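You operate a simulated robot arm through the tools that you are given. There is no shell and no other tool. Be economical: measure what you need, move in short steps, check, and stop when the job is done.

You run a simulated robot arm. Do the job below in one go: nothing can be reset, and whatever is moved stays where it is left.

TASK
Pile some things up. At the end: the orange-capped pot is on the brown carton (marked "POLISH"); the purple shut box of dryer sheets from the counter under the picture is on the counter by the broom cupboard, with the yellow bar of soap from there on top of it and the grey spring clip (marked "400 g") on top of that; whatever was shut is shut again. Leave all else as you found it, and nothing knocked over.
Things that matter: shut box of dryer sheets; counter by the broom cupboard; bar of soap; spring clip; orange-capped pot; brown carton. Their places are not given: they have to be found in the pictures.

Only the result counts: the job must be done as asked and must still hold three seconds after the hand-in. Knocking over, shifting, dropping, spilling or breaking anything else fails it.

THE ROBOT
A 7-joint arm with a two-finger parallel gripper, fixed in place. Base frame: the origin is at the foot of the arm, x ahead of it, y to its left, z up; the work surface is at about z = 0.91. Lengths are in m, angles in degrees, forces in N, time in s.
With the tool pointing down near the work surface it reaches from about 0.28 to 0.68 m from the base axis. Its first joint turns from -66.0 to 66.0 degrees. Payload 1.57 kg.
The tool frame sits at the grasp point between the pads (the TCP): z along the fingers, y along the line on which they close. The tips reach 0.03 m beyond it. The gripper opens to 0.11 m. The fingers are 0.024 m wide and 0.012 m thick; the gripper's body (0.048 by 0.112 m) begins 0.078 m behind the TCP.
Orientation is that of the tool frame in the base frame, as [roll, pitch, yaw] about the fixed x, y, z axes, in that order (R = Rz(yaw) Ry(pitch) Rx(roll)). With the fingers straight down and closing along the base's y, the tool's x points along the base's -x, its y along +y and its z along -z.

THE INTERFACE
- The arm moves only by the tool play_rows. Its argument "rows" is a list of rows, each a list of 7 numbers: the shift along the tool's x, y, z in mm, then the turn, a rotation vector about the tool's x, y, z in degrees, then the closure in counts, from 0 (fully open) to 255 (shut). In form: [[dx, dy, dz, ax, ay, az, grip], ...]. A call has 1 to 8 rows; each row shifts and turns the commanded pose from where the row before left it, along the tool's axes as they then stand. A row lasts 0.2 s, in which the tool goes at most 0.05 m and 8.6 degrees; a call with a longer step from one row to the next is refused whole, and so is a gripper value outside its range. A pose out of reach is approached as far as the arm can. The call stops where the force on the tool passes 40 N (or 10 N more than at its start, if that is more) or the arm is blocked; 0.2 s more then pass. The fingers move at their own pace (about 0.108 m/s each) and stop on an object; they squeeze with about 42 N. The grip force told is the motor's: it shows also when the fingers shut on nothing. Time passes only in rows, and 0.2 s behind the last, so rows that do not move let the fingers close. It gives the time, the measured TCP pose, the force on the tool (base axes), the opening and the grip force at its end, in the units of the frame above (readings bear some noise).
- Cameras (640 x 400 px; columns grow to the right, rows downward): "scene" is fixed at [0.1666, -0.3893, 1.4071]; the picture's right is [0.78, -0.62, 0.00], its down [-0.34, -0.42, -0.84] and it looks along [0.52, 0.66, -0.54] (base axes); focal length 214 px, centre (320, 200). "wrist" rides on the gripper at [-0.036, 0, -0.08] in the tool frame; the picture's right is [0.00, -1.00, 0.00], its down [0.97, 0.00, -0.24] and it looks along [0.24, 0.00, 0.97] (tool axes); focal length 218 px, centre (320, 200).
- grab_frame(camera): a new picture of that camera. No time passes.
- measure_at(camera, pixels): there is no depth. For up to 12 entries [column, row, z] of the newest picture of that camera ("zoom" is the newest enlarged one), the place [x, y] in the base frame at which the ray of that pixel passes the height z, good to about 0.002 m. No time passes.
- close_up(camera, box): a new picture of the part [left, top, right, bottom] of that camera's present view, enlarged. No time passes.
- sign_off(): hands the job in; it is judged then, once.

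Go step by step. Measure first, check grasps and placings, and put right what went wrong. The budget is 80 turns and 38 pictures, counting those below and the enlarged ones. Unless the task says otherwise, let go and move clear before handing in, and close with one line.

The tools are called after "Request:" as name(argument=value, ...) on one line, values as JSON. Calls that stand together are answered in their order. play_rows: Moves the arm, as the interface text tells. Its arguments: {"type":"object","properties":{"rows":{"type":"array","items":{"type":"array","items":{"type":"number"}}}},"required":["rows"]} The other tools are called the same way: grab_frame (camera) takes a picture; measure_at (camera, pixels) gives the place at which the rays of pixels pass given heights; close_up (camera, box) takes an enlarged picture of a part of a camera's view; sign_off () hands the job in.

At the start:

```text
t: 0.0
eef_pos: [0.4631, -0.0524, 1.2472]
ee_rot: [-179.9, 0.0, 179.9]
force: [-0.6, -0.9, -0.8]
opening: 0.1101
grip_force: 0.0
```

scene: 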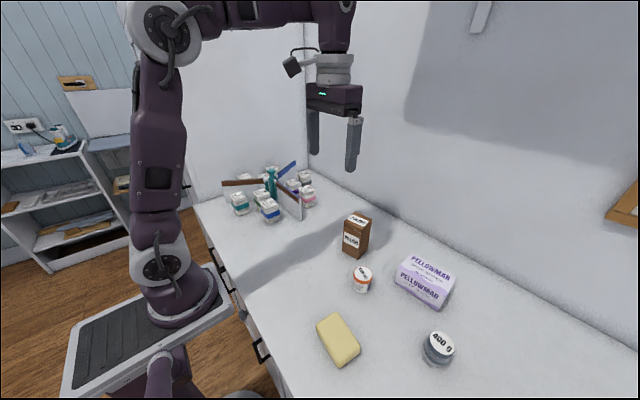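
wrist: 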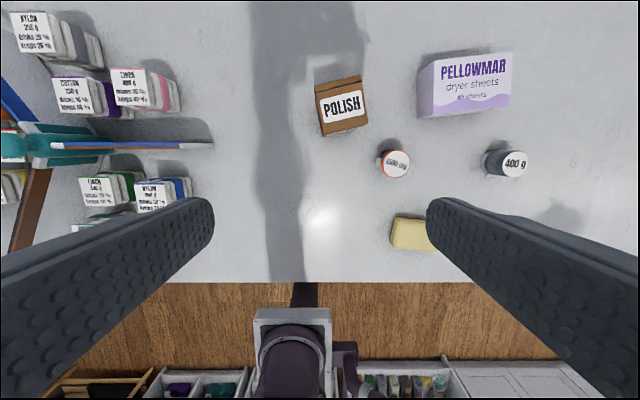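

The first pictures show the carton, pot, purple box, soap and the "400 g" object all on a counter. I can't tell the two counters apart yet, so I'll enlarge the views.

Request:
close_up(camera="scene", box=[300, 190, 500, 390])

Request:
close_up(camera="scene", box=[400, 0, 640, 240])

Request:
close_up(camera="scene", box=[0, 60, 330, 290])

Request:
measure_at(camera="wrist", pixels=[[343, 105, 0.91], [395, 165, 0.91], [470, 85, 0.91], [505, 163, 0.91], [412, 233, 0.91], [270, 282, 0.91], [560, 220, 0.91], [180, 140, 0.91]])

```text
2.00 times, centred on (400, 290) of scene
```

zoom: 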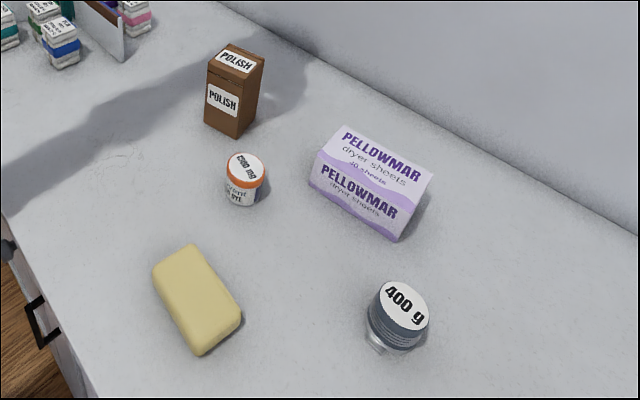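

```text
1.67 times, centred on (520, 120) of scene
```

zoom: 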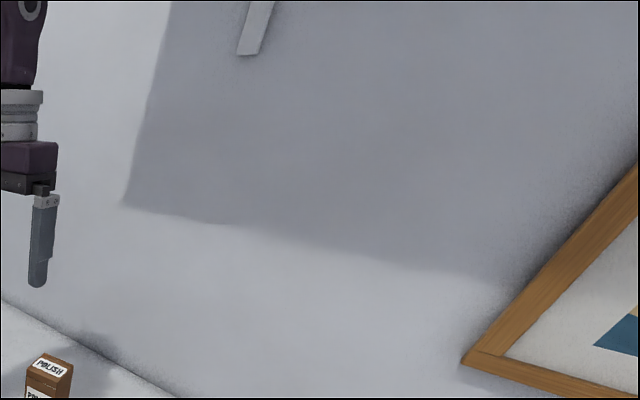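

```text
1.74 times, centred on (165, 175) of scene
```

zoom: 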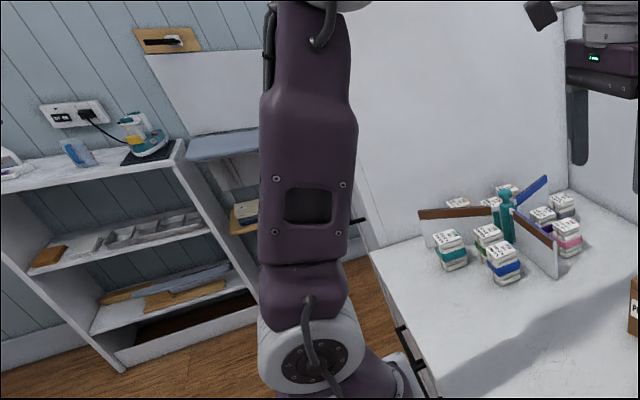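

```text
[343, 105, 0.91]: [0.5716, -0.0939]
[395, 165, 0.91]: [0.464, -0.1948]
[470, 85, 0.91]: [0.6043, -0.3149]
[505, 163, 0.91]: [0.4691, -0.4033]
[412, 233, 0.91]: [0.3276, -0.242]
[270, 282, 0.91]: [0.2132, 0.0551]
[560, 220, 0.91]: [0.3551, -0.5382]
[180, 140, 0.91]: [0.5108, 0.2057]
```

Everything I need seems to lie at y from -0.09 to -0.45, but the two counters' limits aren't visible. I'll tilt the tool to look to the right (-y).

Request:
play_rows(rows=[[0, 0, 0, 8, 0, 0, 0], [0, 0, 0, 8, 0, 0, 0], [0, 0, 0, 8, 0, 0, 0], [0, 0, 0, 8, 0, 0, 0], [0, 0, 0, 8, 0, 0, 0], [0, 0, 0, 8, 0, 0, 0]])

Request:
grab_frame(camera="wrist")

```text
t: 1.4
eef_pos: [0.4638, -0.051, 1.2476]
ee_rot: [-131.8, 0.2, 180.0]
force: [-0.1, -0.5, 0.9]
opening: 0.1101
grip_force: 0.0
```

```text
32 pictures are left
```

wrist: 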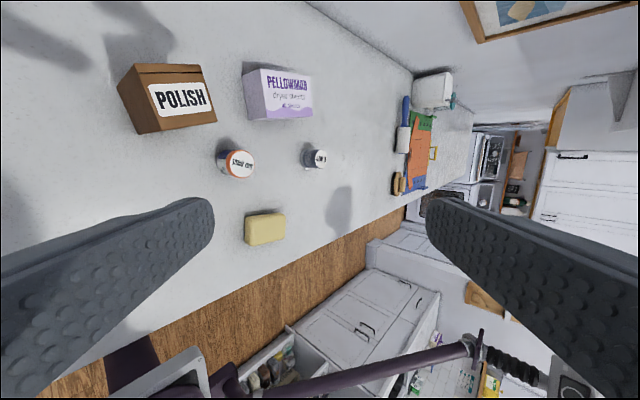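

The counter runs on to the right, with clutter near (415,150) and other furniture at (370,320). I'll enlarge this view.

Request:
close_up(camera="wrist", box=[360, 0, 640, 200])

Request:
close_up(camera="wrist", box=[260, 200, 560, 400])

Request:
measure_at(camera="wrist", pixels=[[395, 190, 0.91], [405, 100, 0.91], [410, 205, 0.91], [240, 285, 0.91], [340, 210, 0.91], [400, 50, 0.91]])

```text
2.00 times, centred on (500, 100) of wrist
```

zoom: 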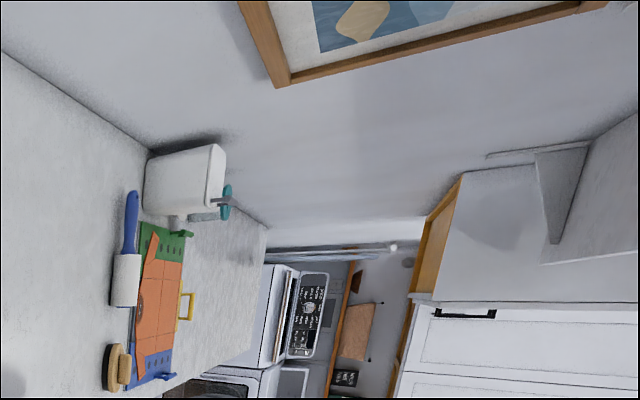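

```text
2.00 times, centred on (410, 300) of wrist
```

zoom: 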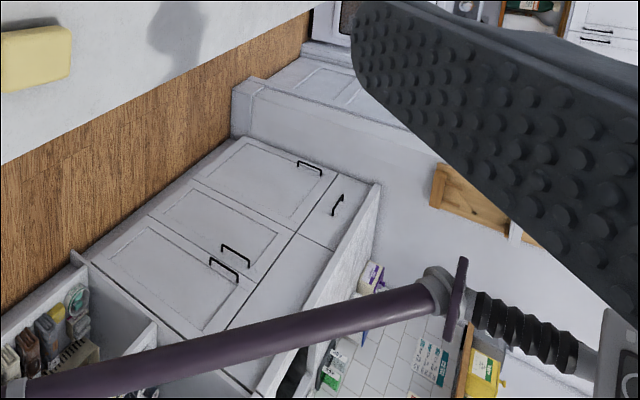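

```text
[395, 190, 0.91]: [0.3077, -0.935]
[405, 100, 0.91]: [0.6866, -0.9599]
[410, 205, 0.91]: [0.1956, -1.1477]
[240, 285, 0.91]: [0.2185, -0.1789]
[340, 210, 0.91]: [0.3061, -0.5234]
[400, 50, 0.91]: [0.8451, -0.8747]
```

No second reachable counter shows on the right. Next I'll look left (+y).

Request:
play_rows(rows=[[0, 0, 0, -8, 0, 0, 0], [0, 0, 0, -8, 0, 0, 0], [0, 0, 0, -8, 0, 0, 0], [0, 0, 0, -8, 0, 0, 0], [0, 0, 0, -8, 0, 0, 0], [0, 0, 0, -8, 0, 0, 0]])

Request:
play_rows(rows=[[0, 0, 0, -8, 0, 0, 0], [0, 0, 0, -8, 0, 0, 0], [0, 0, 0, -8, 0, 0, 0], [0, 0, 0, -8, 0, 0, 0], [0, 0, 0, -8, 0, 0, 0], [0, 0, 0, -8, 0, 0, 0]])

Request:
grab_frame(camera="wrist")

Request:
measure_at(camera="wrist", pixels=[[320, 200, 0.91], [200, 200, 0.91], [320, 100, 0.91]])

```text
t: 2.8
eef_pos: [0.4649, -0.0528, 1.2483]
ee_rot: [179.9, 0.1, 180.0]
force: [0.9, 0.9, 0.4]
opening: 0.1101
grip_force: 0.0
```

```text
t: 4.2
eef_pos: [0.4635, -0.0528, 1.2473]
ee_rot: [131.9, -0.1, -180.0]
force: [0.0, -0.1, -0.5]
opening: 0.11
grip_force: 0.1
```

```text
29 pictures are left
```

wrist: 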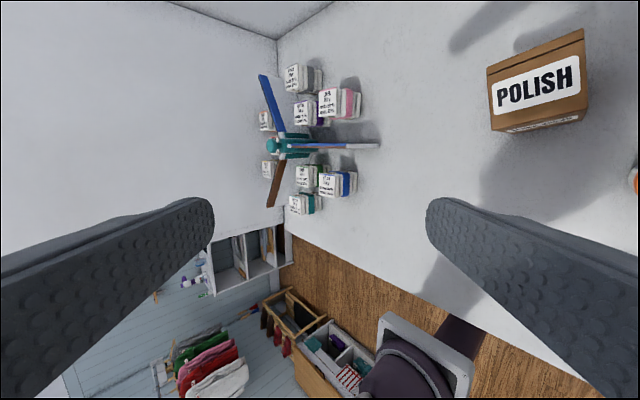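

```text
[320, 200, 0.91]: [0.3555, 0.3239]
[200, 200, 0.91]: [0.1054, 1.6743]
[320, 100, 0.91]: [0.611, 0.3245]
```

On the left, the counter ends at a tall white panel near y≈0.5, which could be the broom cupboard. I'll enlarge it and the counter to look for a seam or gap.

Request:
close_up(camera="wrist", box=[140, 0, 460, 200])

Request:
close_up(camera="scene", box=[180, 40, 340, 240])

```text
2.00 times, centred on (300, 100) of wrist
```

zoom: 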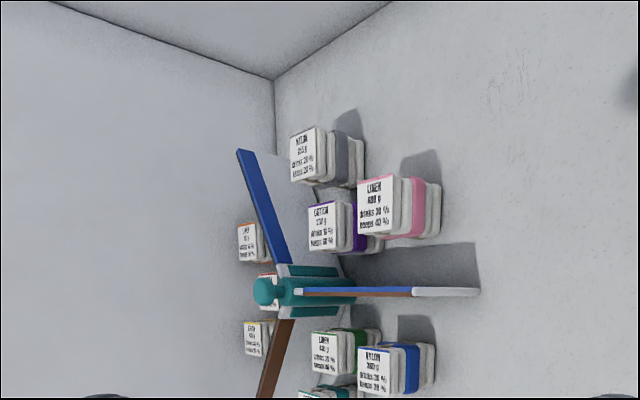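

```text
2.00 times, centred on (260, 140) of scene
```

zoom: 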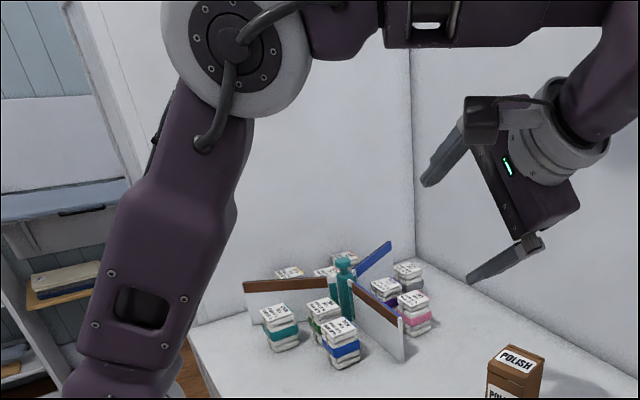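

The tall white unit at the counter's left end, with its door and handle, is the broom cupboard. The counter runs unbroken from it to under the picture, so I'll build the pile to the left, nearer the cupboard. I'll level the tool and move over the objects to measure them.

Request:
play_rows(rows=[[0, 0, 0, 8, 0, 0, 0], [0, 0, 0, 8, 0, 0, 0], [0, 0, 0, 8, 0, 0, 0], [0, 0, 0, 8, 0, 0, 0], [0, 0, 0, 8, 0, 0, 0], [0, 0, 0, 8, 0, 0, 0]])

Request:
play_rows(rows=[[0, -40, 0, 0, 0, 0, 0], [0, -40, 0, 0, 0, 0, 0], [0, -40, 0, 0, 0, 0, 0], [0, -40, 0, 0, 0, 0, 0], [0, -40, 0, 0, 0, 0, 0], [0, 0, 0, 0, 0, 0, 0]])

Request:
grab_frame(camera="wrist")

Request:
grab_frame(camera="scene")

```text
t: 5.6
eef_pos: [0.4644, -0.0532, 1.2492]
ee_rot: [-179.9, 0.0, -180.0]
force: [0.7, -0.7, -1.1]
opening: 0.1099
grip_force: 0.1
```

```text
t: 7.0
eef_pos: [0.464, -0.2521, 1.2491]
ee_rot: [179.9, 0.1, 180.0]
force: [0.9, -0.3, 0.4]
opening: 0.11
grip_force: 0.1
```

```text
26 pictures are left
```

wrist: 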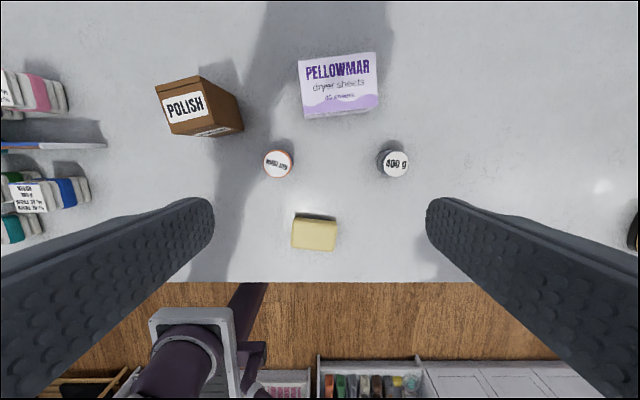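

```text
25 pictures are left
```

scene: 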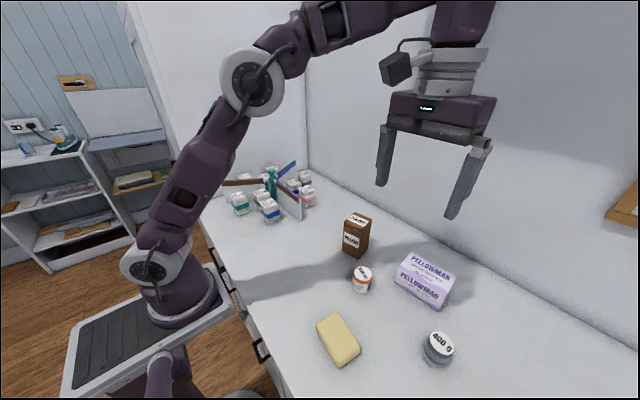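

Level again, with all five things in view from above. I'll enlarge this for precise corners.

Request:
close_up(camera="wrist", box=[150, 40, 430, 260])

Request:
measure_at(camera="scene", pixels=[[395, 283, 0.91], [435, 308, 0.91], [353, 286, 0.91], [354, 256, 0.91], [425, 355, 0.91], [330, 366, 0.91]])

```text
1.82 times, centred on (290, 150) of wrist
```

zoom: 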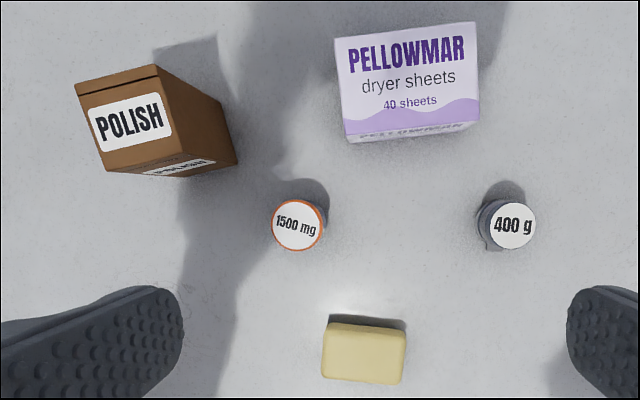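

```text
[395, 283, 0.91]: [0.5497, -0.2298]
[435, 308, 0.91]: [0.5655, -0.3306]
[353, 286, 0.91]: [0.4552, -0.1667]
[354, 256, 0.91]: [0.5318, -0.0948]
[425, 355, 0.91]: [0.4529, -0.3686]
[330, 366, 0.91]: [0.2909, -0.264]
```

I'll measure the corners at candidate heights from both cameras to get positions and heights.

Request:
measure_at(camera="zoom", pixels=[[352, 143, 0.91], [480, 124, 0.91], [346, 135, 0.97], [480, 112, 0.97], [334, 38, 0.97], [475, 22, 0.97], [298, 225, 0.96], [513, 226, 0.96], [106, 171, 1.02], [170, 158, 1.02], [77, 84, 1.02], [155, 66, 1.02]])

Request:
measure_at(camera="scene", pixels=[[394.5, 283, 0.91], [439, 310, 0.91], [400, 266, 0.97], [446, 292.5, 0.97], [412, 253.5, 0.97], [456, 276.5, 0.97], [363, 273, 0.96], [442, 343.5, 0.96], [360, 232, 1.02], [344, 220, 1.02], [372, 217, 1.02], [358, 258.5, 0.91]])

Request:
measure_at(camera="zoom", pixels=[[322, 378, 0.93], [402, 384, 0.93], [406, 331, 0.93], [329, 323, 0.93], [478, 226, 0.91], [488, 250, 0.91], [272, 225, 0.96], [323, 225, 0.96], [490, 226, 0.96], [536, 226, 0.96], [238, 165, 0.91], [185, 175, 0.91]])

Request:
measure_at(camera="scene", pixels=[[336.5, 312, 0.94], [360, 346, 0.94], [342, 367, 0.91], [316, 323, 0.94], [425, 345, 0.96], [454, 343, 0.96], [424, 362, 0.91], [360, 292, 0.91]])

```text
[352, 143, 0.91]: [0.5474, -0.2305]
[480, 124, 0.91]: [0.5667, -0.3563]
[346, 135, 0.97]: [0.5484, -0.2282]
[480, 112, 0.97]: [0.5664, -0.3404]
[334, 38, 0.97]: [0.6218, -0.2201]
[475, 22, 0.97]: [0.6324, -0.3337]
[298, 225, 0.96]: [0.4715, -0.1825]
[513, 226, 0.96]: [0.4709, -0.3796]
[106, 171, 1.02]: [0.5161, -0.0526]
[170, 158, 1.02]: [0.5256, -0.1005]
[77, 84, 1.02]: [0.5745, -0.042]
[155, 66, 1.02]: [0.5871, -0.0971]
```

```text
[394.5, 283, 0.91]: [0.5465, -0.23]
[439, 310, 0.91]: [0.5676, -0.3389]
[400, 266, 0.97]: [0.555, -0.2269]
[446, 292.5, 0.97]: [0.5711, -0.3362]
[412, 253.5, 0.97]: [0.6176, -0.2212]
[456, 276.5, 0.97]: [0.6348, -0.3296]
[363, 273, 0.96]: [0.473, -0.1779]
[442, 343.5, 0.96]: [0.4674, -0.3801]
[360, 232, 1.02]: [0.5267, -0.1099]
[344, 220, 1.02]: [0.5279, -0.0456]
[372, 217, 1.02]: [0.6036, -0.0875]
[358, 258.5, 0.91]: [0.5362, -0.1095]
```

```text
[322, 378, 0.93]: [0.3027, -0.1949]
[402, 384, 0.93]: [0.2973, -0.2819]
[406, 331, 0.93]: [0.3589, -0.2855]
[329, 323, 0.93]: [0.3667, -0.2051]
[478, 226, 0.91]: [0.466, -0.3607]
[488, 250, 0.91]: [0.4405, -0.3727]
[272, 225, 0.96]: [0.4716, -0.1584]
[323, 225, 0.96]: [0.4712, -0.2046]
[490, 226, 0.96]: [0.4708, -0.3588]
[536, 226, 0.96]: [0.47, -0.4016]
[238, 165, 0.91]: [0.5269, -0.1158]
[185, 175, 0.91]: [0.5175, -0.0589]
```

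```text
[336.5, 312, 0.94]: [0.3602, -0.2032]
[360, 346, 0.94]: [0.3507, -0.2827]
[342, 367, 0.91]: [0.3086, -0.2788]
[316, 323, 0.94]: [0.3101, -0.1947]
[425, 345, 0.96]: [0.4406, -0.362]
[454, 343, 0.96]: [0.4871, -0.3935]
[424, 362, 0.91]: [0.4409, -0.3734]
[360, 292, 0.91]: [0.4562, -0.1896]
```

Pot is at about (0.472, -0.181), top ≈0.96. The carton's top centre is about (0.553, -0.074) at z ≈1.02. I'll take the pot first: hover above it, then check.

Request:
play_rows(rows=[[-4, 36, 20, 0, 0, 0, 0], [-4, 35, 30, 0, 0, 0, 0], [0, 0, 40, 0, 0, 0, 0], [0, 0, 40, 0, 0, 0, 0], [0, 0, 40, 0, 0, 0, 0], [0, 0, 20, 0, 0, 0, 0], [0, 0, 0, 0, 0, 0, 0]])

Request:
grab_frame(camera="wrist")

Request:
measure_at(camera="wrist", pixels=[[320, 200, 0.96]])

```text
t: 8.6
eef_pos: [0.4702, -0.1814, 1.0556]
ee_rot: [180.0, -0.1, -179.9]
force: [-0.4, 0.4, 0.1]
opening: 0.1103
grip_force: 0.0
```

```text
23 pictures are left
```

wrist: 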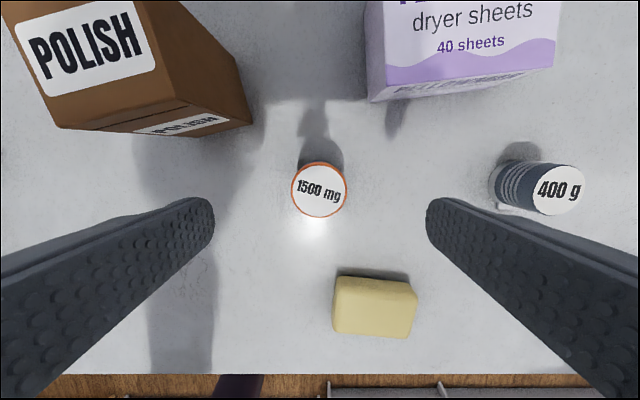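

```text
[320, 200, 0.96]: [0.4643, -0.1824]
```

Pot is centred at (319,190), which is x≈0.472. I'll go down and close on it.

Request:
play_rows(rows=[[-2, 0, 40, 0, 0, 0, 0], [0, 0, 40, 0, 0, 0, 0], [0, 0, 30, 0, 0, 0, 0], [0, 0, 0, 0, 0, 0, 0], [0, 0, 0, 0, 0, 0, 255], [0, 0, 0, 0, 0, 0, 255], [0, 0, 0, 0, 0, 0, 255]])

Request:
measure_at(camera="wrist", pixels=[[253, 125, 0.91], [138, 137, 0.91], [60, 127, 1.02], [60, 127, 1.03], [320, 162, 0.96], [320, 217, 0.96], [291, 190, 0.96], [348, 190, 0.96]])

```text
t: 10.2
eef_pos: [0.4728, -0.1825, 0.9466]
ee_rot: [-180.0, -0.1, 180.0]
force: [-0.5, -0.3, -0.7]
opening: 0.0446
grip_force: 41.9
```

```text
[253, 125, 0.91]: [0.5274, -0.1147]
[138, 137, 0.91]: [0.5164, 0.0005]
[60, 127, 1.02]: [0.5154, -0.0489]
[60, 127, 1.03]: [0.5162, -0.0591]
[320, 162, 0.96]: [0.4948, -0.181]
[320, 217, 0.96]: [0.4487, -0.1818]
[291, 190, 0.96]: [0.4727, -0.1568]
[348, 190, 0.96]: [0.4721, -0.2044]
```

The pot is held (opening 0.0446). The carton's top centre comes out at about (0.550, -0.080), z≈1.03. I'll lift and move above it.

Request:
play_rows(rows=[[0, 0, -20, 0, 0, 0, 255], [0, 0, -45, 0, 0, 0, 255], [0, 0, -45, 0, 0, 0, 255], [0, 0, -45, 0, 0, 0, 255], [-25, 35, 0, 0, 0, 0, 255], [-27, 35, 0, 0, 0, 0, 255], [-25, 32, 0, 0, 0, 0, 255], [0, 0, 0, 0, 0, 0, 255]])

Request:
grab_frame(camera="wrist")

Request:
close_up(camera="scene", box=[300, 130, 420, 270])

```text
t: 12.0
eef_pos: [0.5499, -0.0772, 1.1012]
ee_rot: [179.9, 0.0, 179.9]
force: [-0.2, 0.2, -0.6]
opening: 0.0446
grip_force: 41.6
```

```text
22 pictures are left
```

wrist: 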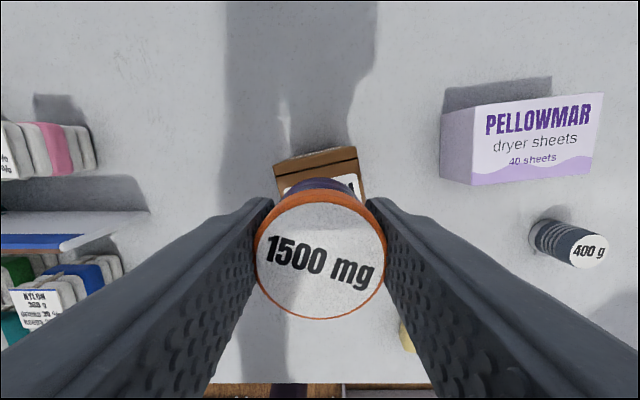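

```text
2.86 times, centred on (360, 200) of scene
```

zoom: 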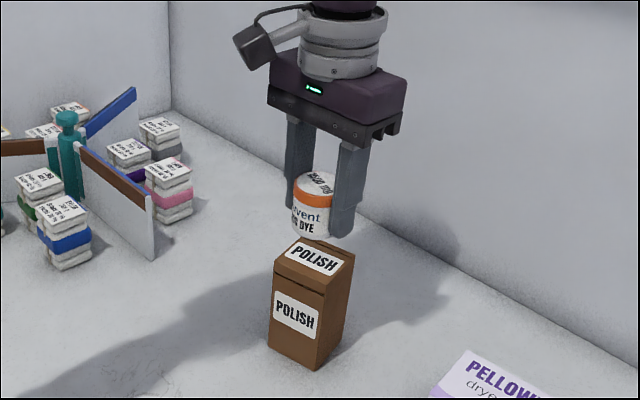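

The pot hangs just above the carton. I'll measure the carton's top corners to centre it.

Request:
measure_at(camera="wrist", pixels=[[274, 163, 1.03], [356, 147, 1.03], [274, 163, 1.02], [356, 147, 1.02]])

Request:
measure_at(camera="zoom", pixels=[[273, 268, 1.03], [326, 288, 1.03], [355, 253, 1.03], [306, 238, 1.03], [273, 268, 1.02], [326, 288, 1.02], [355, 253, 1.02], [306, 238, 1.02]])

```text
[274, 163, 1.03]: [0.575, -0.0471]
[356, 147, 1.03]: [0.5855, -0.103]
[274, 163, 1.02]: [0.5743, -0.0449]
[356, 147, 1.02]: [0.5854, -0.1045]
```

```text
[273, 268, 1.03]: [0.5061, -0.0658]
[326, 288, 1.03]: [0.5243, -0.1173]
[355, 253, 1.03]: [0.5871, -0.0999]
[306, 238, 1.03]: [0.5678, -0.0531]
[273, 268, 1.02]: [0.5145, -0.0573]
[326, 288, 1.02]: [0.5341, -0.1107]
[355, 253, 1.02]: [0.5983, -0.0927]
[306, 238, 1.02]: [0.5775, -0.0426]
```

The carton centre is confirmed near (0.550, -0.0805). I'll shift 3 mm and lower in small steps until contact.

Request:
play_rows(rows=[[0, -3, 20, 0, 0, 0, 255], [0, 0, 8, 0, 0, 0, 255], [0, 0, 3, 0, 0, 0, 255], [0, 0, 2, 0, 0, 0, 255]])

Request:
close_up(camera="scene", box=[320, 160, 400, 260])

```text
t: 13.0
eef_pos: [0.5502, -0.0815, 1.0681]
ee_rot: [179.9, 0.0, -179.9]
force: [0.0, -0.4, -1.0]
opening: 0.0445
grip_force: 42.4
```

```text
4.00 times, centred on (360, 210) of scene
```

zoom: 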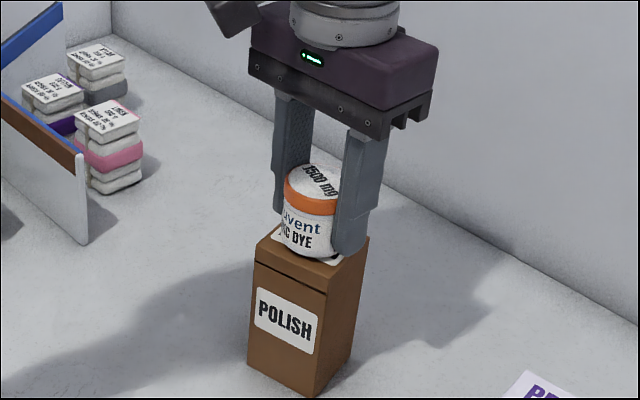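

No contact force yet at 1.068. I'll lower in 2 mm steps.

Request:
play_rows(rows=[[0, 0, 2, 0, 0, 0, 255], [0, 0, 0, 0, 0, 0, 255]])

Request:
play_rows(rows=[[0, 0, 2, 0, 0, 0, 255], [0, 0, 0, 0, 0, 0, 255]])

Request:
play_rows(rows=[[0, 0, 1, 0, 0, 0, 255], [0, 0, 0, 0, 0, 0, 255]])

```text
t: 13.6
eef_pos: [0.5496, -0.0815, 1.0669]
ee_rot: [-180.0, -0.1, 179.9]
force: [0.7, -0.1, -0.3]
opening: 0.0442
grip_force: 42.1
```

```text
t: 14.2
eef_pos: [0.5506, -0.0821, 1.0659]
ee_rot: [180.0, 0.3, -179.9]
force: [-3.2, 1.4, 18.8]
opening: 0.0444
grip_force: 42.4
```

```text
t: 14.8
eef_pos: [0.5506, -0.082, 1.0653]
ee_rot: [180.0, 0.2, -180.0]
force: [-1.6, 2.4, 29.8]
opening: 0.0448
grip_force: 41.9
```

Contact (about 30 N up). I'll back off 1.5 mm, let go and rise straight up.

Request:
play_rows(rows=[[0, 0, -1.5, 0, 0, 0, 255], [0, 0, 0, 0, 0, 0, 160], [0, 0, 0, 0, 0, 0, 60], [0, 0, 0, 0, 0, 0, 0], [0, 0, 0, 0, 0, 0, 0], [0, 0, -30, 0, 0, 0, 0], [0, 0, -45, 0, 0, 0, 0], [0, 0, -45, 0, 0, 0, 0]])

Request:
grab_frame(camera="wrist")

```text
t: 16.6
eef_pos: [0.5498, -0.0795, 1.1845]
ee_rot: [180.0, 0.0, 180.0]
force: [-0.4, 0.1, 0.0]
opening: 0.1099
grip_force: 0.0
```

```text
19 pictures are left
```

wrist: 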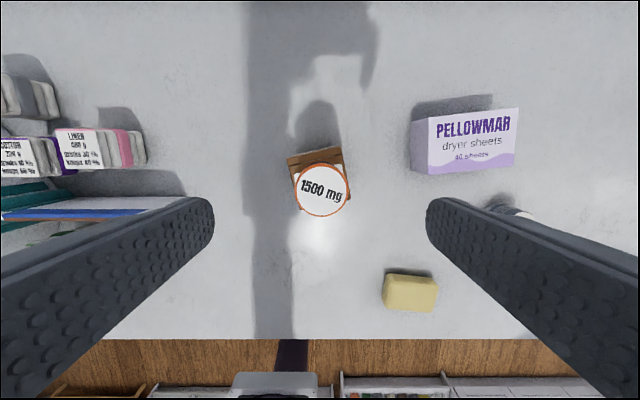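

The pot sits on the carton. Now the box: centre ≈ (0.593, -0.280), short axis at about 8° to x. I'll move over it and turn the tool 82°.

Request:
play_rows(rows=[[-9, -40, 0, 0, 0, 0, 0], [-9, -40, 0, 0, 0, 0, 0], [-9, -40, 0, 0, 0, 0, 0], [-8, -40, 0, 0, 0, 0, 0], [-8, -40, 0, 0, 0, 0, 0], [0, 0, 0, 0, 0, 8.2, 0], [0, 0, 0, 0, 0, 8.2, 0], [0, 0, 0, 0, 0, 8.2, 0]])

Request:
play_rows(rows=[[0, 0, 0, 0, 0, 8.2, 0], [0, 0, 0, 0, 0, 8.2, 0], [0, 0, 0, 0, 0, 8.2, 0], [0, 0, 0, 0, 0, 8.2, 0], [0, 0, 0, 0, 0, 8.2, 0], [0, 0, 0, 0, 0, 8.2, 0], [0, 0, 0, 0, 0, 8.2, 0], [0, 0, 0, 0, 0, 0, 0]])

Request:
grab_frame(camera="wrist")

```text
t: 18.4
eef_pos: [0.5514, -0.2555, 1.1667]
ee_rot: [180.0, 0.0, 155.3]
force: [-0.3, 0.4, 0.5]
opening: 0.11
grip_force: 0.1
out of reach, approached as far as the arm can: row 3, 4, 5
```

```text
t: 20.2
eef_pos: [0.5514, -0.2542, 1.1671]
ee_rot: [-179.9, -0.1, 97.8]
force: [0.4, -0.3, 0.2]
opening: 0.11
grip_force: 0.0
```

```text
18 pictures are left
```

wrist: 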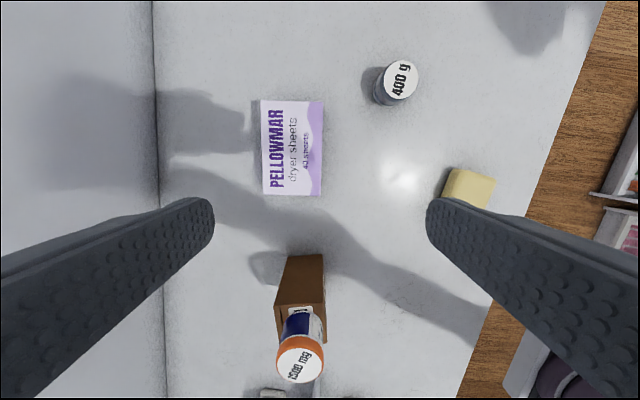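

At that height the reach was clipped. The tool is at (0.551, -0.254, 1.167) and aligned with the box. I'll descend 80 mm here and measure the box corners.

Request:
measure_at(camera="wrist", pixels=[[261, 101, 0.97], [323, 100, 0.97], [322, 196, 0.97], [262, 195, 0.97], [445, 196, 0.94], [456, 168, 0.94], [495, 180, 0.94], [401, 80, 0.96]])

Request:
play_rows(rows=[[0, 0, 30, 0, 0, 0, 0], [0, 0, 30, 0, 0, 0, 0], [0, 0, 20, 0, 0, 0, 0], [0, 0, 0, 0, 0, 0, 0]])

```text
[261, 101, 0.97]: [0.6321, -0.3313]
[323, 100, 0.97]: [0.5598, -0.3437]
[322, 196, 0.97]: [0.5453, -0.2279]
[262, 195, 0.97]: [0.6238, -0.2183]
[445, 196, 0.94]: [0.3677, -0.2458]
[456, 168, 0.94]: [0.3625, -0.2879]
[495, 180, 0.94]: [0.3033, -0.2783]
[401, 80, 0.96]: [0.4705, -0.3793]
```

```text
t: 21.2
eef_pos: [0.5517, -0.2546, 1.0884]
ee_rot: [-180.0, 0.0, 98.1]
force: [-0.1, -0.5, -0.4]
opening: 0.1098
grip_force: 0.1
```

Box centre ≈ (0.5915, -0.280). I'll shift over it.

Request:
play_rows(rows=[[-15, 18, 20, 0, 0, 0, 0], [-15.6, 18, 10, 0, 0, 0, 0], [0, 0, 0, 0, 0, 0, 0]])

Request:
grab_frame(camera="wrist")

```text
t: 22.0
eef_pos: [0.5909, -0.2783, 1.0592]
ee_rot: [180.0, 0.0, 98.0]
force: [-0.4, 0.3, 0.8]
opening: 0.1099
grip_force: 0.0
```

```text
17 pictures are left
```

wrist: 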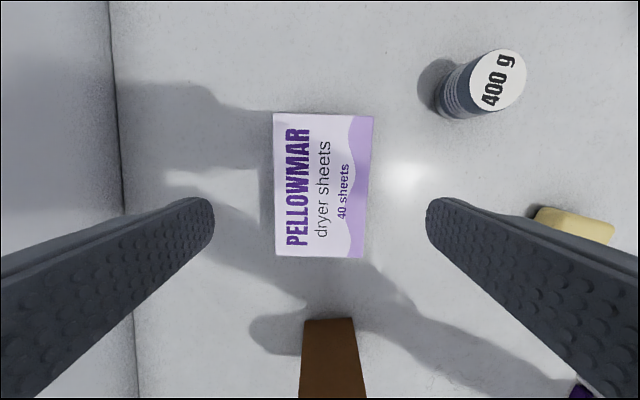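

The box is centred between the fingers (columns 273–372). I'll descend and grip.

Request:
play_rows(rows=[[0, 0, 40, 0, 0, 0, 0], [0, 0, 40, 0, 0, 0, 0], [0, 0, 33, 0, 0, 0, 0], [0, 0, 0, 0, 0, 0, 0], [0, 0, 0, 0, 0, 0, 255], [0, 0, 0, 0, 0, 0, 255], [0, 0, 0, 0, 0, 0, 255]])

```text
t: 23.6
eef_pos: [0.59, -0.2816, 0.9456]
ee_rot: [-179.9, 0.0, 97.9]
force: [-0.1, -0.2, 0.2]
opening: 0.0743
grip_force: 42.1
```

Gripped at 0.0743. I'll lift 100 mm, draw back in x, and then check the hold.

Request:
play_rows(rows=[[0, 0, -15, 0, 0, 0, 255], [0, 0, -30, 0, 0, 0, 255], [0, 0, -35, 0, 0, 0, 255], [0, 0, -25, 0, 0, 0, 255], [6, -42, 0, 0, 0, 0, 255], [6, -42, 0, 0, 0, 0, 255], [6, -42, 0, 0, 0, 0, 255], [6, -42, 0, 0, 0, 0, 255]])

Request:
grab_frame(camera="scene")

```text
t: 25.4
eef_pos: [0.4205, -0.278, 1.0484]
ee_rot: [179.9, 0.0, 98.1]
force: [-0.1, 0.0, 0.1]
opening: 0.0742
grip_force: 41.8
```

```text
16 pictures are left
```

scene: 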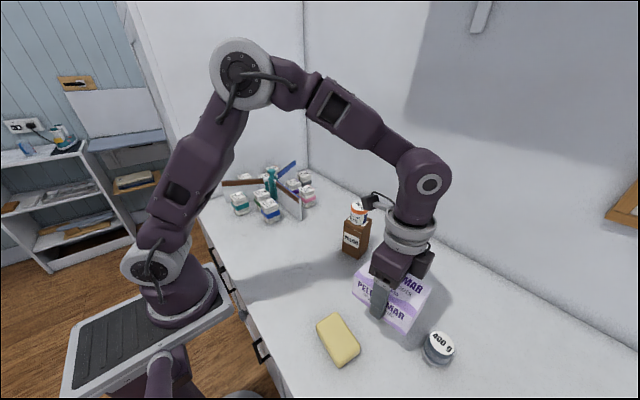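

The box is held level. I'll carry it left, passing in front of the carton (front face x≈0.517), to about (0.41, 0.03).

Request:
play_rows(rows=[[44, 4.5, 0, 0, 0, 0, 255], [44, 4.5, 0, 0, 0, 0, 255], [44, 4.5, 0, 0, 0, 0, 255], [44, 4.5, 0, 0, 0, 0, 255], [44, 5, 0, 0, 0, 0, 255], [44, 5, 0, 0, 0, 0, 255], [43, 5, 0, 0, 0, 0, 255], [0, 0, 0, 0, 0, 0, 255]])

Request:
grab_frame(camera="scene")

```text
t: 27.2
eef_pos: [0.4122, 0.0307, 1.0513]
ee_rot: [179.9, 0.0, 98.0]
force: [-0.3, -0.8, -0.7]
opening: 0.074
grip_force: 42.3
```

```text
15 pictures are left
```

scene: 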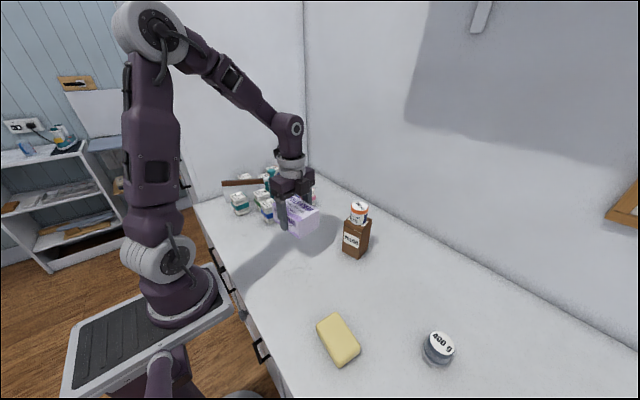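

Clear space below. I'll lower to just above the counter, then take small steps.

Request:
play_rows(rows=[[0, 0, 40, 0, 0, 0, 255], [0, 0, 40, 0, 0, 0, 255], [0, 0, 18, 0, 0, 0, 255], [0, 0, 4, 0, 0, 0, 255], [0, 0, 0, 0, 0, 0, 255]])

Request:
play_rows(rows=[[0, 0, 2, 0, 0, 0, 255], [0, 0, 0, 0, 0, 0, 255]])

Request:
play_rows(rows=[[0, 0, 1, 0, 0, 0, 255], [0, 0, 0, 0, 0, 0, 255]])

```text
t: 28.4
eef_pos: [0.4116, 0.0283, 0.9478]
ee_rot: [-180.0, -0.1, 98.0]
force: [-0.6, 0.2, -1.1]
opening: 0.0743
grip_force: 42.4
```

```text
t: 29.0
eef_pos: [0.4128, 0.0282, 0.9458]
ee_rot: [-180.0, -0.1, 98.0]
force: [-1.5, 0.3, 0.4]
opening: 0.0736
grip_force: 42.1
```

```text
t: 29.6
eef_pos: [0.4119, 0.0293, 0.9451]
ee_rot: [180.0, 0.1, 98.0]
force: [-0.1, 1.7, 7.0]
opening: 0.0742
grip_force: 41.8
```

Contact at 0.945 (7 N). I'll let go and rise, then look.

Request:
play_rows(rows=[[0, 0, 0, 0, 0, 0, 160], [0, 0, 0, 0, 0, 0, 60], [0, 0, 0, 0, 0, 0, 0], [0, 0, 0, 0, 0, 0, 0], [0, 0, -30, 0, 0, 0, 0], [0, 0, -45, 0, 0, 0, 0], [0, 0, -45, 0, 0, 0, 0], [0, 0, -30, 0, 0, 0, 0]])

Request:
grab_frame(camera="wrist")

```text
t: 31.4
eef_pos: [0.4137, 0.0282, 1.097]
ee_rot: [179.9, -0.1, 98.0]
force: [0.1, 0.2, 0.7]
opening: 0.11
grip_force: 0.0
```

```text
14 pictures are left
```

wrist: 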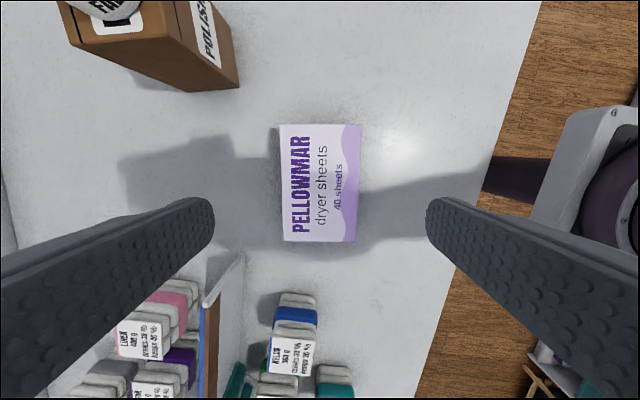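

The box stands square and shut. I'll measure its top for placing and go to the soap (≈ 0.332, -0.242), turning 12.6° to match it.

Request:
measure_at(camera="wrist", pixels=[[281, 125, 0.97], [361, 124, 0.97], [357, 241, 0.97], [283, 242, 0.97]])

Request:
play_rows(rows=[[-42.7, -19.8, 0, 0, 0, 0, 0], [-42.7, -19.8, 0, 0, 0, 0, 0], [-42.7, -19.8, 0, 0, 0, 0, 0], [-42.7, -19.8, 0, 0, 0, 0, 0], [-42.7, -19.8, 0, 0, 0, 0, 0], [-42.7, -19.8, 0, 0, 0, 0, 0], [0, 0, 0, 0, 0, 6.3, 0], [0, 0, 0, 0, 0, 6.3, 0]])

Request:
grab_frame(camera="wrist")

```text
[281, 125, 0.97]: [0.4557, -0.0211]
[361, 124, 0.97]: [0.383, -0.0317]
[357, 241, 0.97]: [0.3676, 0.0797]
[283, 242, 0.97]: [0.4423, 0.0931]
```

```text
t: 33.2
eef_pos: [0.3294, -0.2409, 1.0951]
ee_rot: [-180.0, 0.0, 85.2]
force: [0.3, -0.4, 0.2]
opening: 0.11
grip_force: 0.0
```

```text
13 pictures are left
```

wrist: 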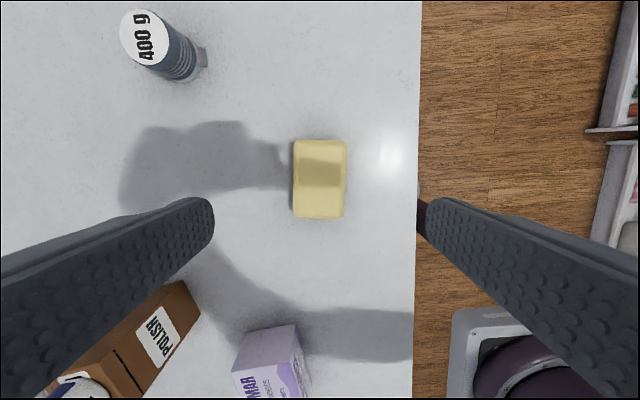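

Soap spans cols 293–347, rows 139–218. I'll fix its centre.

Request:
measure_at(camera="wrist", pixels=[[320, 178, 0.935], [293, 178, 0.935], [347, 178, 0.935], [320, 139, 0.935], [320, 218, 0.935], [162, 45, 0.96], [205, 55, 0.91], [190, 75, 0.91]])

Request:
close_up(camera="wrist", box=[80, 0, 240, 100])

```text
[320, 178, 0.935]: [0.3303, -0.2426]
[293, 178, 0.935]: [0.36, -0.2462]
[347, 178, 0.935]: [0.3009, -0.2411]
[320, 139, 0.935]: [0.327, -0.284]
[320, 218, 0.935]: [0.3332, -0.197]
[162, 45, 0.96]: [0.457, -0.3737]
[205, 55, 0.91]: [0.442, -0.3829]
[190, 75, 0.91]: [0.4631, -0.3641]
```

```text
4.00 times, centred on (160, 50) of wrist
```

zoom: 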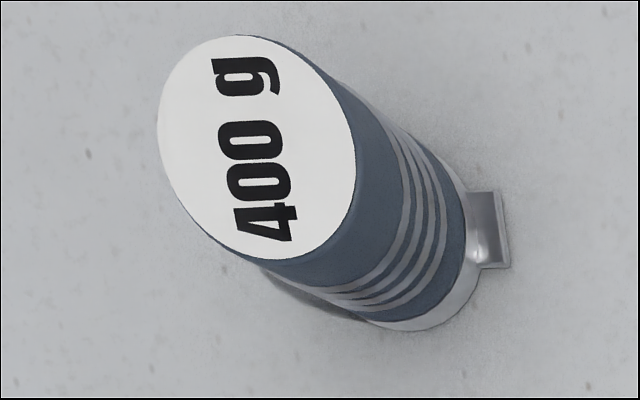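

Soap centre ≈ (0.3305, -0.2405), right under the tool. I'll descend to 0.944 and grip.

Request:
play_rows(rows=[[0, 1, 45, 0, 0, 0, 0], [0, 0, 45, 0, 0, 0, 0], [0, 0, 40, 0, 0, 0, 0], [0, 0, 20, 0, 0, 0, 0], [0, 0, 0, 0, 0, 0, 0], [0, 0, 0, 0, 0, 0, 255], [0, 0, 0, 0, 0, 0, 255], [0, 0, 0, 0, 0, 0, 255]])

```text
t: 35.0
eef_pos: [0.3284, -0.2424, 0.9439]
ee_rot: [-179.9, 0.0, 85.4]
force: [0.4, 0.2, 0.2]
opening: 0.0571
grip_force: 42.4
```

Soap held (0.0571). I'll lift and carry it over the box's top centre (0.412, 0.030).

Request:
play_rows(rows=[[0, 0, -20, 0, 0, 0, 255], [0, 0, -45, 0, 0, 0, 255], [0, 0, -45, 0, 0, 0, 255], [0, 0, -15, 0, 0, 0, 255], [40, 8.7, 0, 0, 0, 0, 255], [40, 8.7, 0, 0, 0, 0, 255], [40, 8.7, 0, 0, 0, 0, 255], [40, 8.7, 0, 0, 0, 0, 255]])

Request:
play_rows(rows=[[40, 8.7, 0, 0, 0, 0, 255], [40, 8.7, 0, 0, 0, 0, 255], [38, 8.7, 0, 0, 0, 0, 255], [0, 0, 0, 0, 0, -6.3, 255], [0, 0, 0, 0, 0, -6.3, 255], [0, 0, 0, 0, 0, 0, 255]])

Request:
grab_frame(camera="wrist")

```text
t: 36.8
eef_pos: [0.3771, -0.0825, 1.0726]
ee_rot: [179.9, 0.0, 85.4]
force: [0.6, 0.1, -2.7]
opening: 0.0574
grip_force: 41.8
```

```text
t: 38.2
eef_pos: [0.4125, 0.0317, 1.0711]
ee_rot: [-180.0, 0.0, 97.9]
force: [0.4, -0.1, -1.7]
opening: 0.0571
grip_force: 42.0
```

```text
11 pictures are left
```

wrist: 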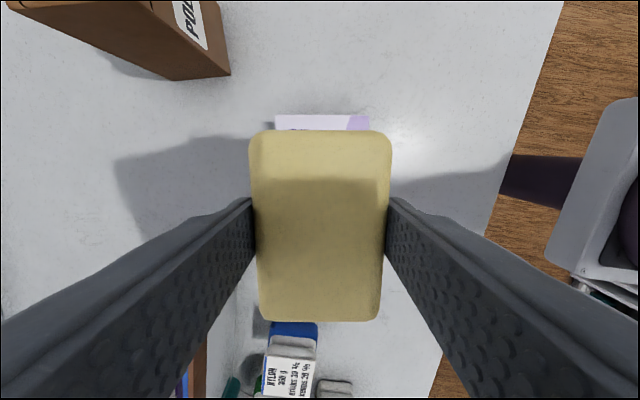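

Aligned over the box. I'll lower to contact in small steps, expecting a TCP of about 1.004.

Request:
play_rows(rows=[[0, 0, 30, 0, 0, 0, 255], [0, 0, 25, 0, 0, 0, 255], [0, 0, 6, 0, 0, 0, 255], [0, 0, 0, 0, 0, 0, 255]])

Request:
play_rows(rows=[[0, 0, 2, 0, 0, 0, 255], [0, 0, 2, 0, 0, 0, 255], [0, 0, 0, 0, 0, 0, 255]])

Request:
play_rows(rows=[[0, 0, 1, 0, 0, 0, 255], [0, 0, 0, 0, 0, 0, 255]])

```text
t: 39.2
eef_pos: [0.4137, 0.0319, 1.0079]
ee_rot: [-179.9, -0.1, 98.0]
force: [0.6, 0.5, -1.5]
opening: 0.0574
grip_force: 41.6
```

```text
t: 40.0
eef_pos: [0.4145, 0.0313, 1.0039]
ee_rot: [179.9, 0.0, 98.0]
force: [-0.6, -0.1, 9.7]
opening: 0.0571
grip_force: 41.6
```

```text
t: 40.6
eef_pos: [0.4132, 0.0311, 1.0044]
ee_rot: [179.9, 0.0, 97.9]
force: [-0.3, 0.8, 26.2]
opening: 0.0574
grip_force: 41.9
```

In contact. I'll ease 1 mm, release and rise.

Request:
play_rows(rows=[[0, 0, -1.2, 0, 0, 0, 255], [0, 0, 0, 0, 0, 0, 150], [0, 0, 0, 0, 0, 0, 60], [0, 0, 0, 0, 0, 0, 0], [0, 0, 0, 0, 0, 0, 0], [0, 0, -30, 0, 0, 0, 0], [0, 0, -45, 0, 0, 0, 0], [0, 0, -35, 0, 0, 0, 0]])

Request:
grab_frame(camera="wrist")

Request:
close_up(camera="scene", box=[250, 150, 410, 250])

```text
t: 42.4
eef_pos: [0.4142, 0.0294, 1.1161]
ee_rot: [180.0, 0.0, 98.1]
force: [0.6, -0.8, 0.8]
opening: 0.1102
grip_force: 0.1
```

```text
10 pictures are left
```

wrist: 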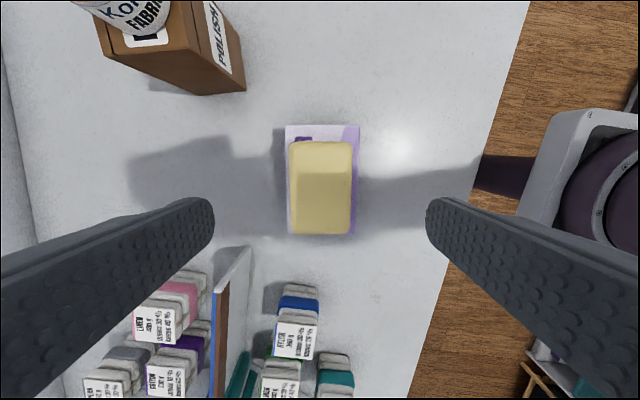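

```text
4.00 times, centred on (330, 200) of scene
```

zoom: 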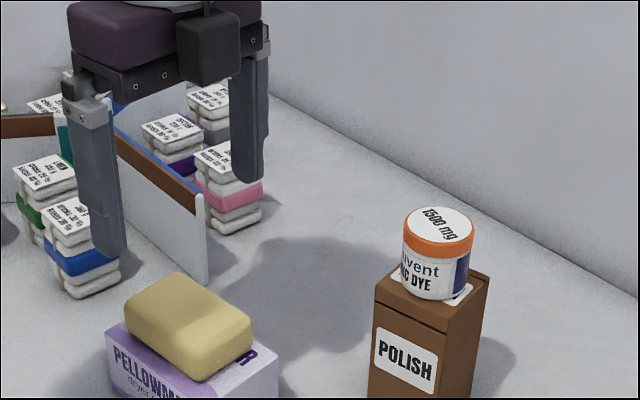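

Soap sits centred on the box, and the pot stands on the carton. Next is the clip: its foot tab points to -x, so I'll turn the tool back to close along y and go above it at (0.4705, -0.380).

Request:
measure_at(camera="wrist", pixels=[[320, 188, 1.0], [289, 142, 1.0], [352, 142, 1.0], [350, 235, 1.0], [289, 233, 1.0]])

Request:
play_rows(rows=[[0, 0, 0, 0, 0, -8.2, 0], [0, 0, 0, 0, 0, -8.2, 0], [0, 0, 0, 0, 0, -8.2, 0], [0, 0, 0, 0, 0, -8.2, 0], [0, 0, 0, 0, 0, -8.2, 0], [0, 0, 0, 0, 0, -8.2, 0], [0, 0, 0, 0, 0, -8.2, 0], [0, 0, 0, 0, 0, -8.2, 0]])

Request:
play_rows(rows=[[0, 0, 0, 0, 0, -8.2, 0], [0, 0, 0, 0, 0, -8.2, 0], [0, -45, 0, 0, 0, 0, 0], [0, -45, 0, 0, 0, 0, 0], [0, -45, 0, 0, 0, 0, 0], [0, -45, 0, 0, 0, 0, 0], [0, -45, 0, 0, 0, 0, 0], [0, 0, 0, 0, 0, 0, 0]])

```text
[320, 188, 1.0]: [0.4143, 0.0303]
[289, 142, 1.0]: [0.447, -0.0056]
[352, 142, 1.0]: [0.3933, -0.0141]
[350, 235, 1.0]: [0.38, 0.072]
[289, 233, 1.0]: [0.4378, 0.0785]
```

```text
t: 44.2
eef_pos: [0.4133, 0.0308, 1.1136]
ee_rot: [-180.0, -0.1, 163.8]
force: [-0.6, -0.1, -0.3]
opening: 0.1099
grip_force: 0.1
```

```text
t: 46.0
eef_pos: [0.411, -0.1949, 1.1132]
ee_rot: [-180.0, 0.0, -180.0]
force: [0.1, -0.5, -0.6]
opening: 0.11
grip_force: 0.1
```

Soap top centre ≈ (0.4145, 0.0325). I'll continue to above the clip.

Request:
play_rows(rows=[[-15, -45, 0, 0, 0, 0, 0], [-15, -45, 0, 0, 0, 0, 0], [-15, -45, 0, 0, 0, 0, 0], [-14, -45, 0, 0, 0, 0, 0], [0, -5, 20, 0, 0, 0, 0], [0, 0, 0, 0, 0, 0, 0]])

Request:
grab_frame(camera="wrist")

Request:
close_up(camera="scene", box=[390, 310, 490, 380])

```text
t: 47.4
eef_pos: [0.4714, -0.3787, 1.0947]
ee_rot: [180.0, 0.0, -180.0]
force: [-0.2, -0.9, -0.1]
opening: 0.1098
grip_force: 0.1
```

```text
8 pictures are left
```

wrist: 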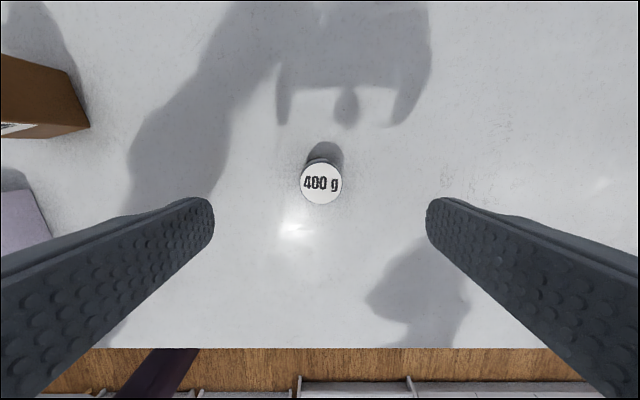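

```text
5.71 times, centred on (440, 345) of scene
```

zoom: 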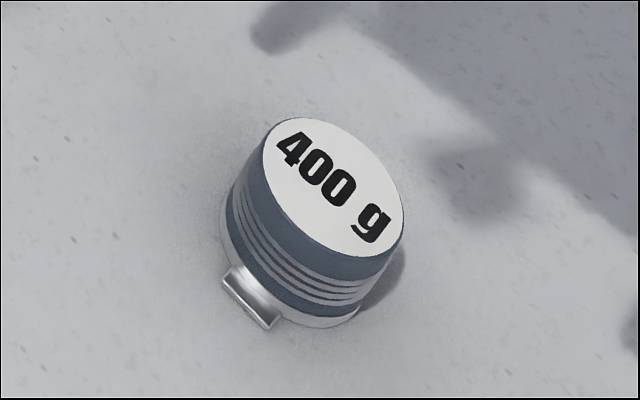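

The clip's round body is under the tool; its foot ring and tab are low, so I'll grip slightly higher (TCP 0.952).

Request:
measure_at(camera="wrist", pixels=[[321, 183, 0.955], [300, 183, 0.955], [342, 183, 0.955]])

Request:
play_rows(rows=[[0, 0, 45, 0, 0, 0, 0], [0, 0, 45, 0, 0, 0, 0], [0, 0, 40, 0, 0, 0, 0], [0, 0, 13, 0, 0, 0, 0], [0, 0, 0, 0, 0, 0, 0]])

```text
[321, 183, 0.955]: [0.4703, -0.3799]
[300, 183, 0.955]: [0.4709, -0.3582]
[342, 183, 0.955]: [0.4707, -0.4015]
```

```text
t: 48.6
eef_pos: [0.4732, -0.3784, 0.9509]
ee_rot: [179.9, 0.1, 180.0]
force: [-0.4, -0.5, 0.4]
opening: 0.11
grip_force: 0.0
```

Centred on the clip at 0.951. Closing now.

Request:
play_rows(rows=[[2, -1, 0, 0, 0, 0, 0], [0, 0, 0, 0, 0, 0, 255], [0, 0, 0, 0, 0, 0, 255], [0, 0, 0, 0, 0, 0, 255], [0, 0, -15, 0, 0, 0, 255], [0, 0, -40, 0, 0, 0, 255], [0, 0, -45, 0, 0, 0, 255], [0, 0, -30, 0, 0, 0, 255]])

Request:
grab_frame(camera="scene")

```text
t: 50.4
eef_pos: [0.4688, -0.3799, 1.0817]
ee_rot: [-179.9, 0.0, 180.0]
force: [-0.5, -0.2, -1.3]
opening: 0.045
grip_force: 42.4
```

```text
6 pictures are left
```

scene: 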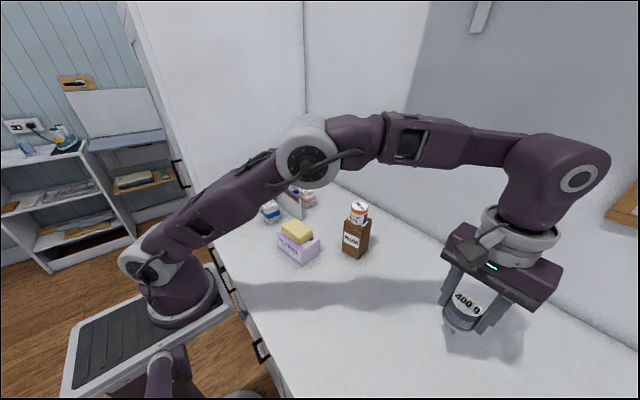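

The clip is held and upright. I'll carry it to the soap at (0.4145, 0.0325), staying in front of the carton.

Request:
play_rows(rows=[[27, 30, -10, 0, 0, 0, 255], [27, 30, -10, 0, 0, 0, 255], [0, 45, 0, 0, 0, 0, 255], [0, 45, 0, 0, 0, 0, 255], [0, 45, 0, 0, 0, 0, 255], [0, 45, 0, 0, 0, 0, 255], [0, 45, 0, 0, 0, 0, 255], [0, 45, 0, 0, 0, 0, 255]])

Request:
play_rows(rows=[[0, 40, 0, 0, 0, 0, 255], [0, 41, 0, 0, 0, 0, 255], [0, 0, 0, 0, 0, 0, 255], [0, 0, 0, 0, 0, 0, 255]])

Request:
grab_frame(camera="wrist")

```text
t: 52.2
eef_pos: [0.4126, -0.052, 1.1021]
ee_rot: [-180.0, -0.1, 179.9]
force: [0.1, -0.6, -1.0]
opening: 0.0449
grip_force: 41.5
```

```text
t: 53.2
eef_pos: [0.416, 0.0294, 1.1014]
ee_rot: [-180.0, -0.1, -180.0]
force: [-0.5, 0.5, -1.3]
opening: 0.0448
grip_force: 42.0
```

```text
5 pictures are left
```

wrist: 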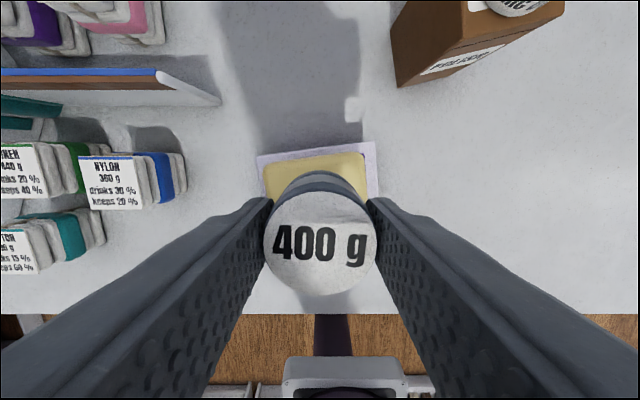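

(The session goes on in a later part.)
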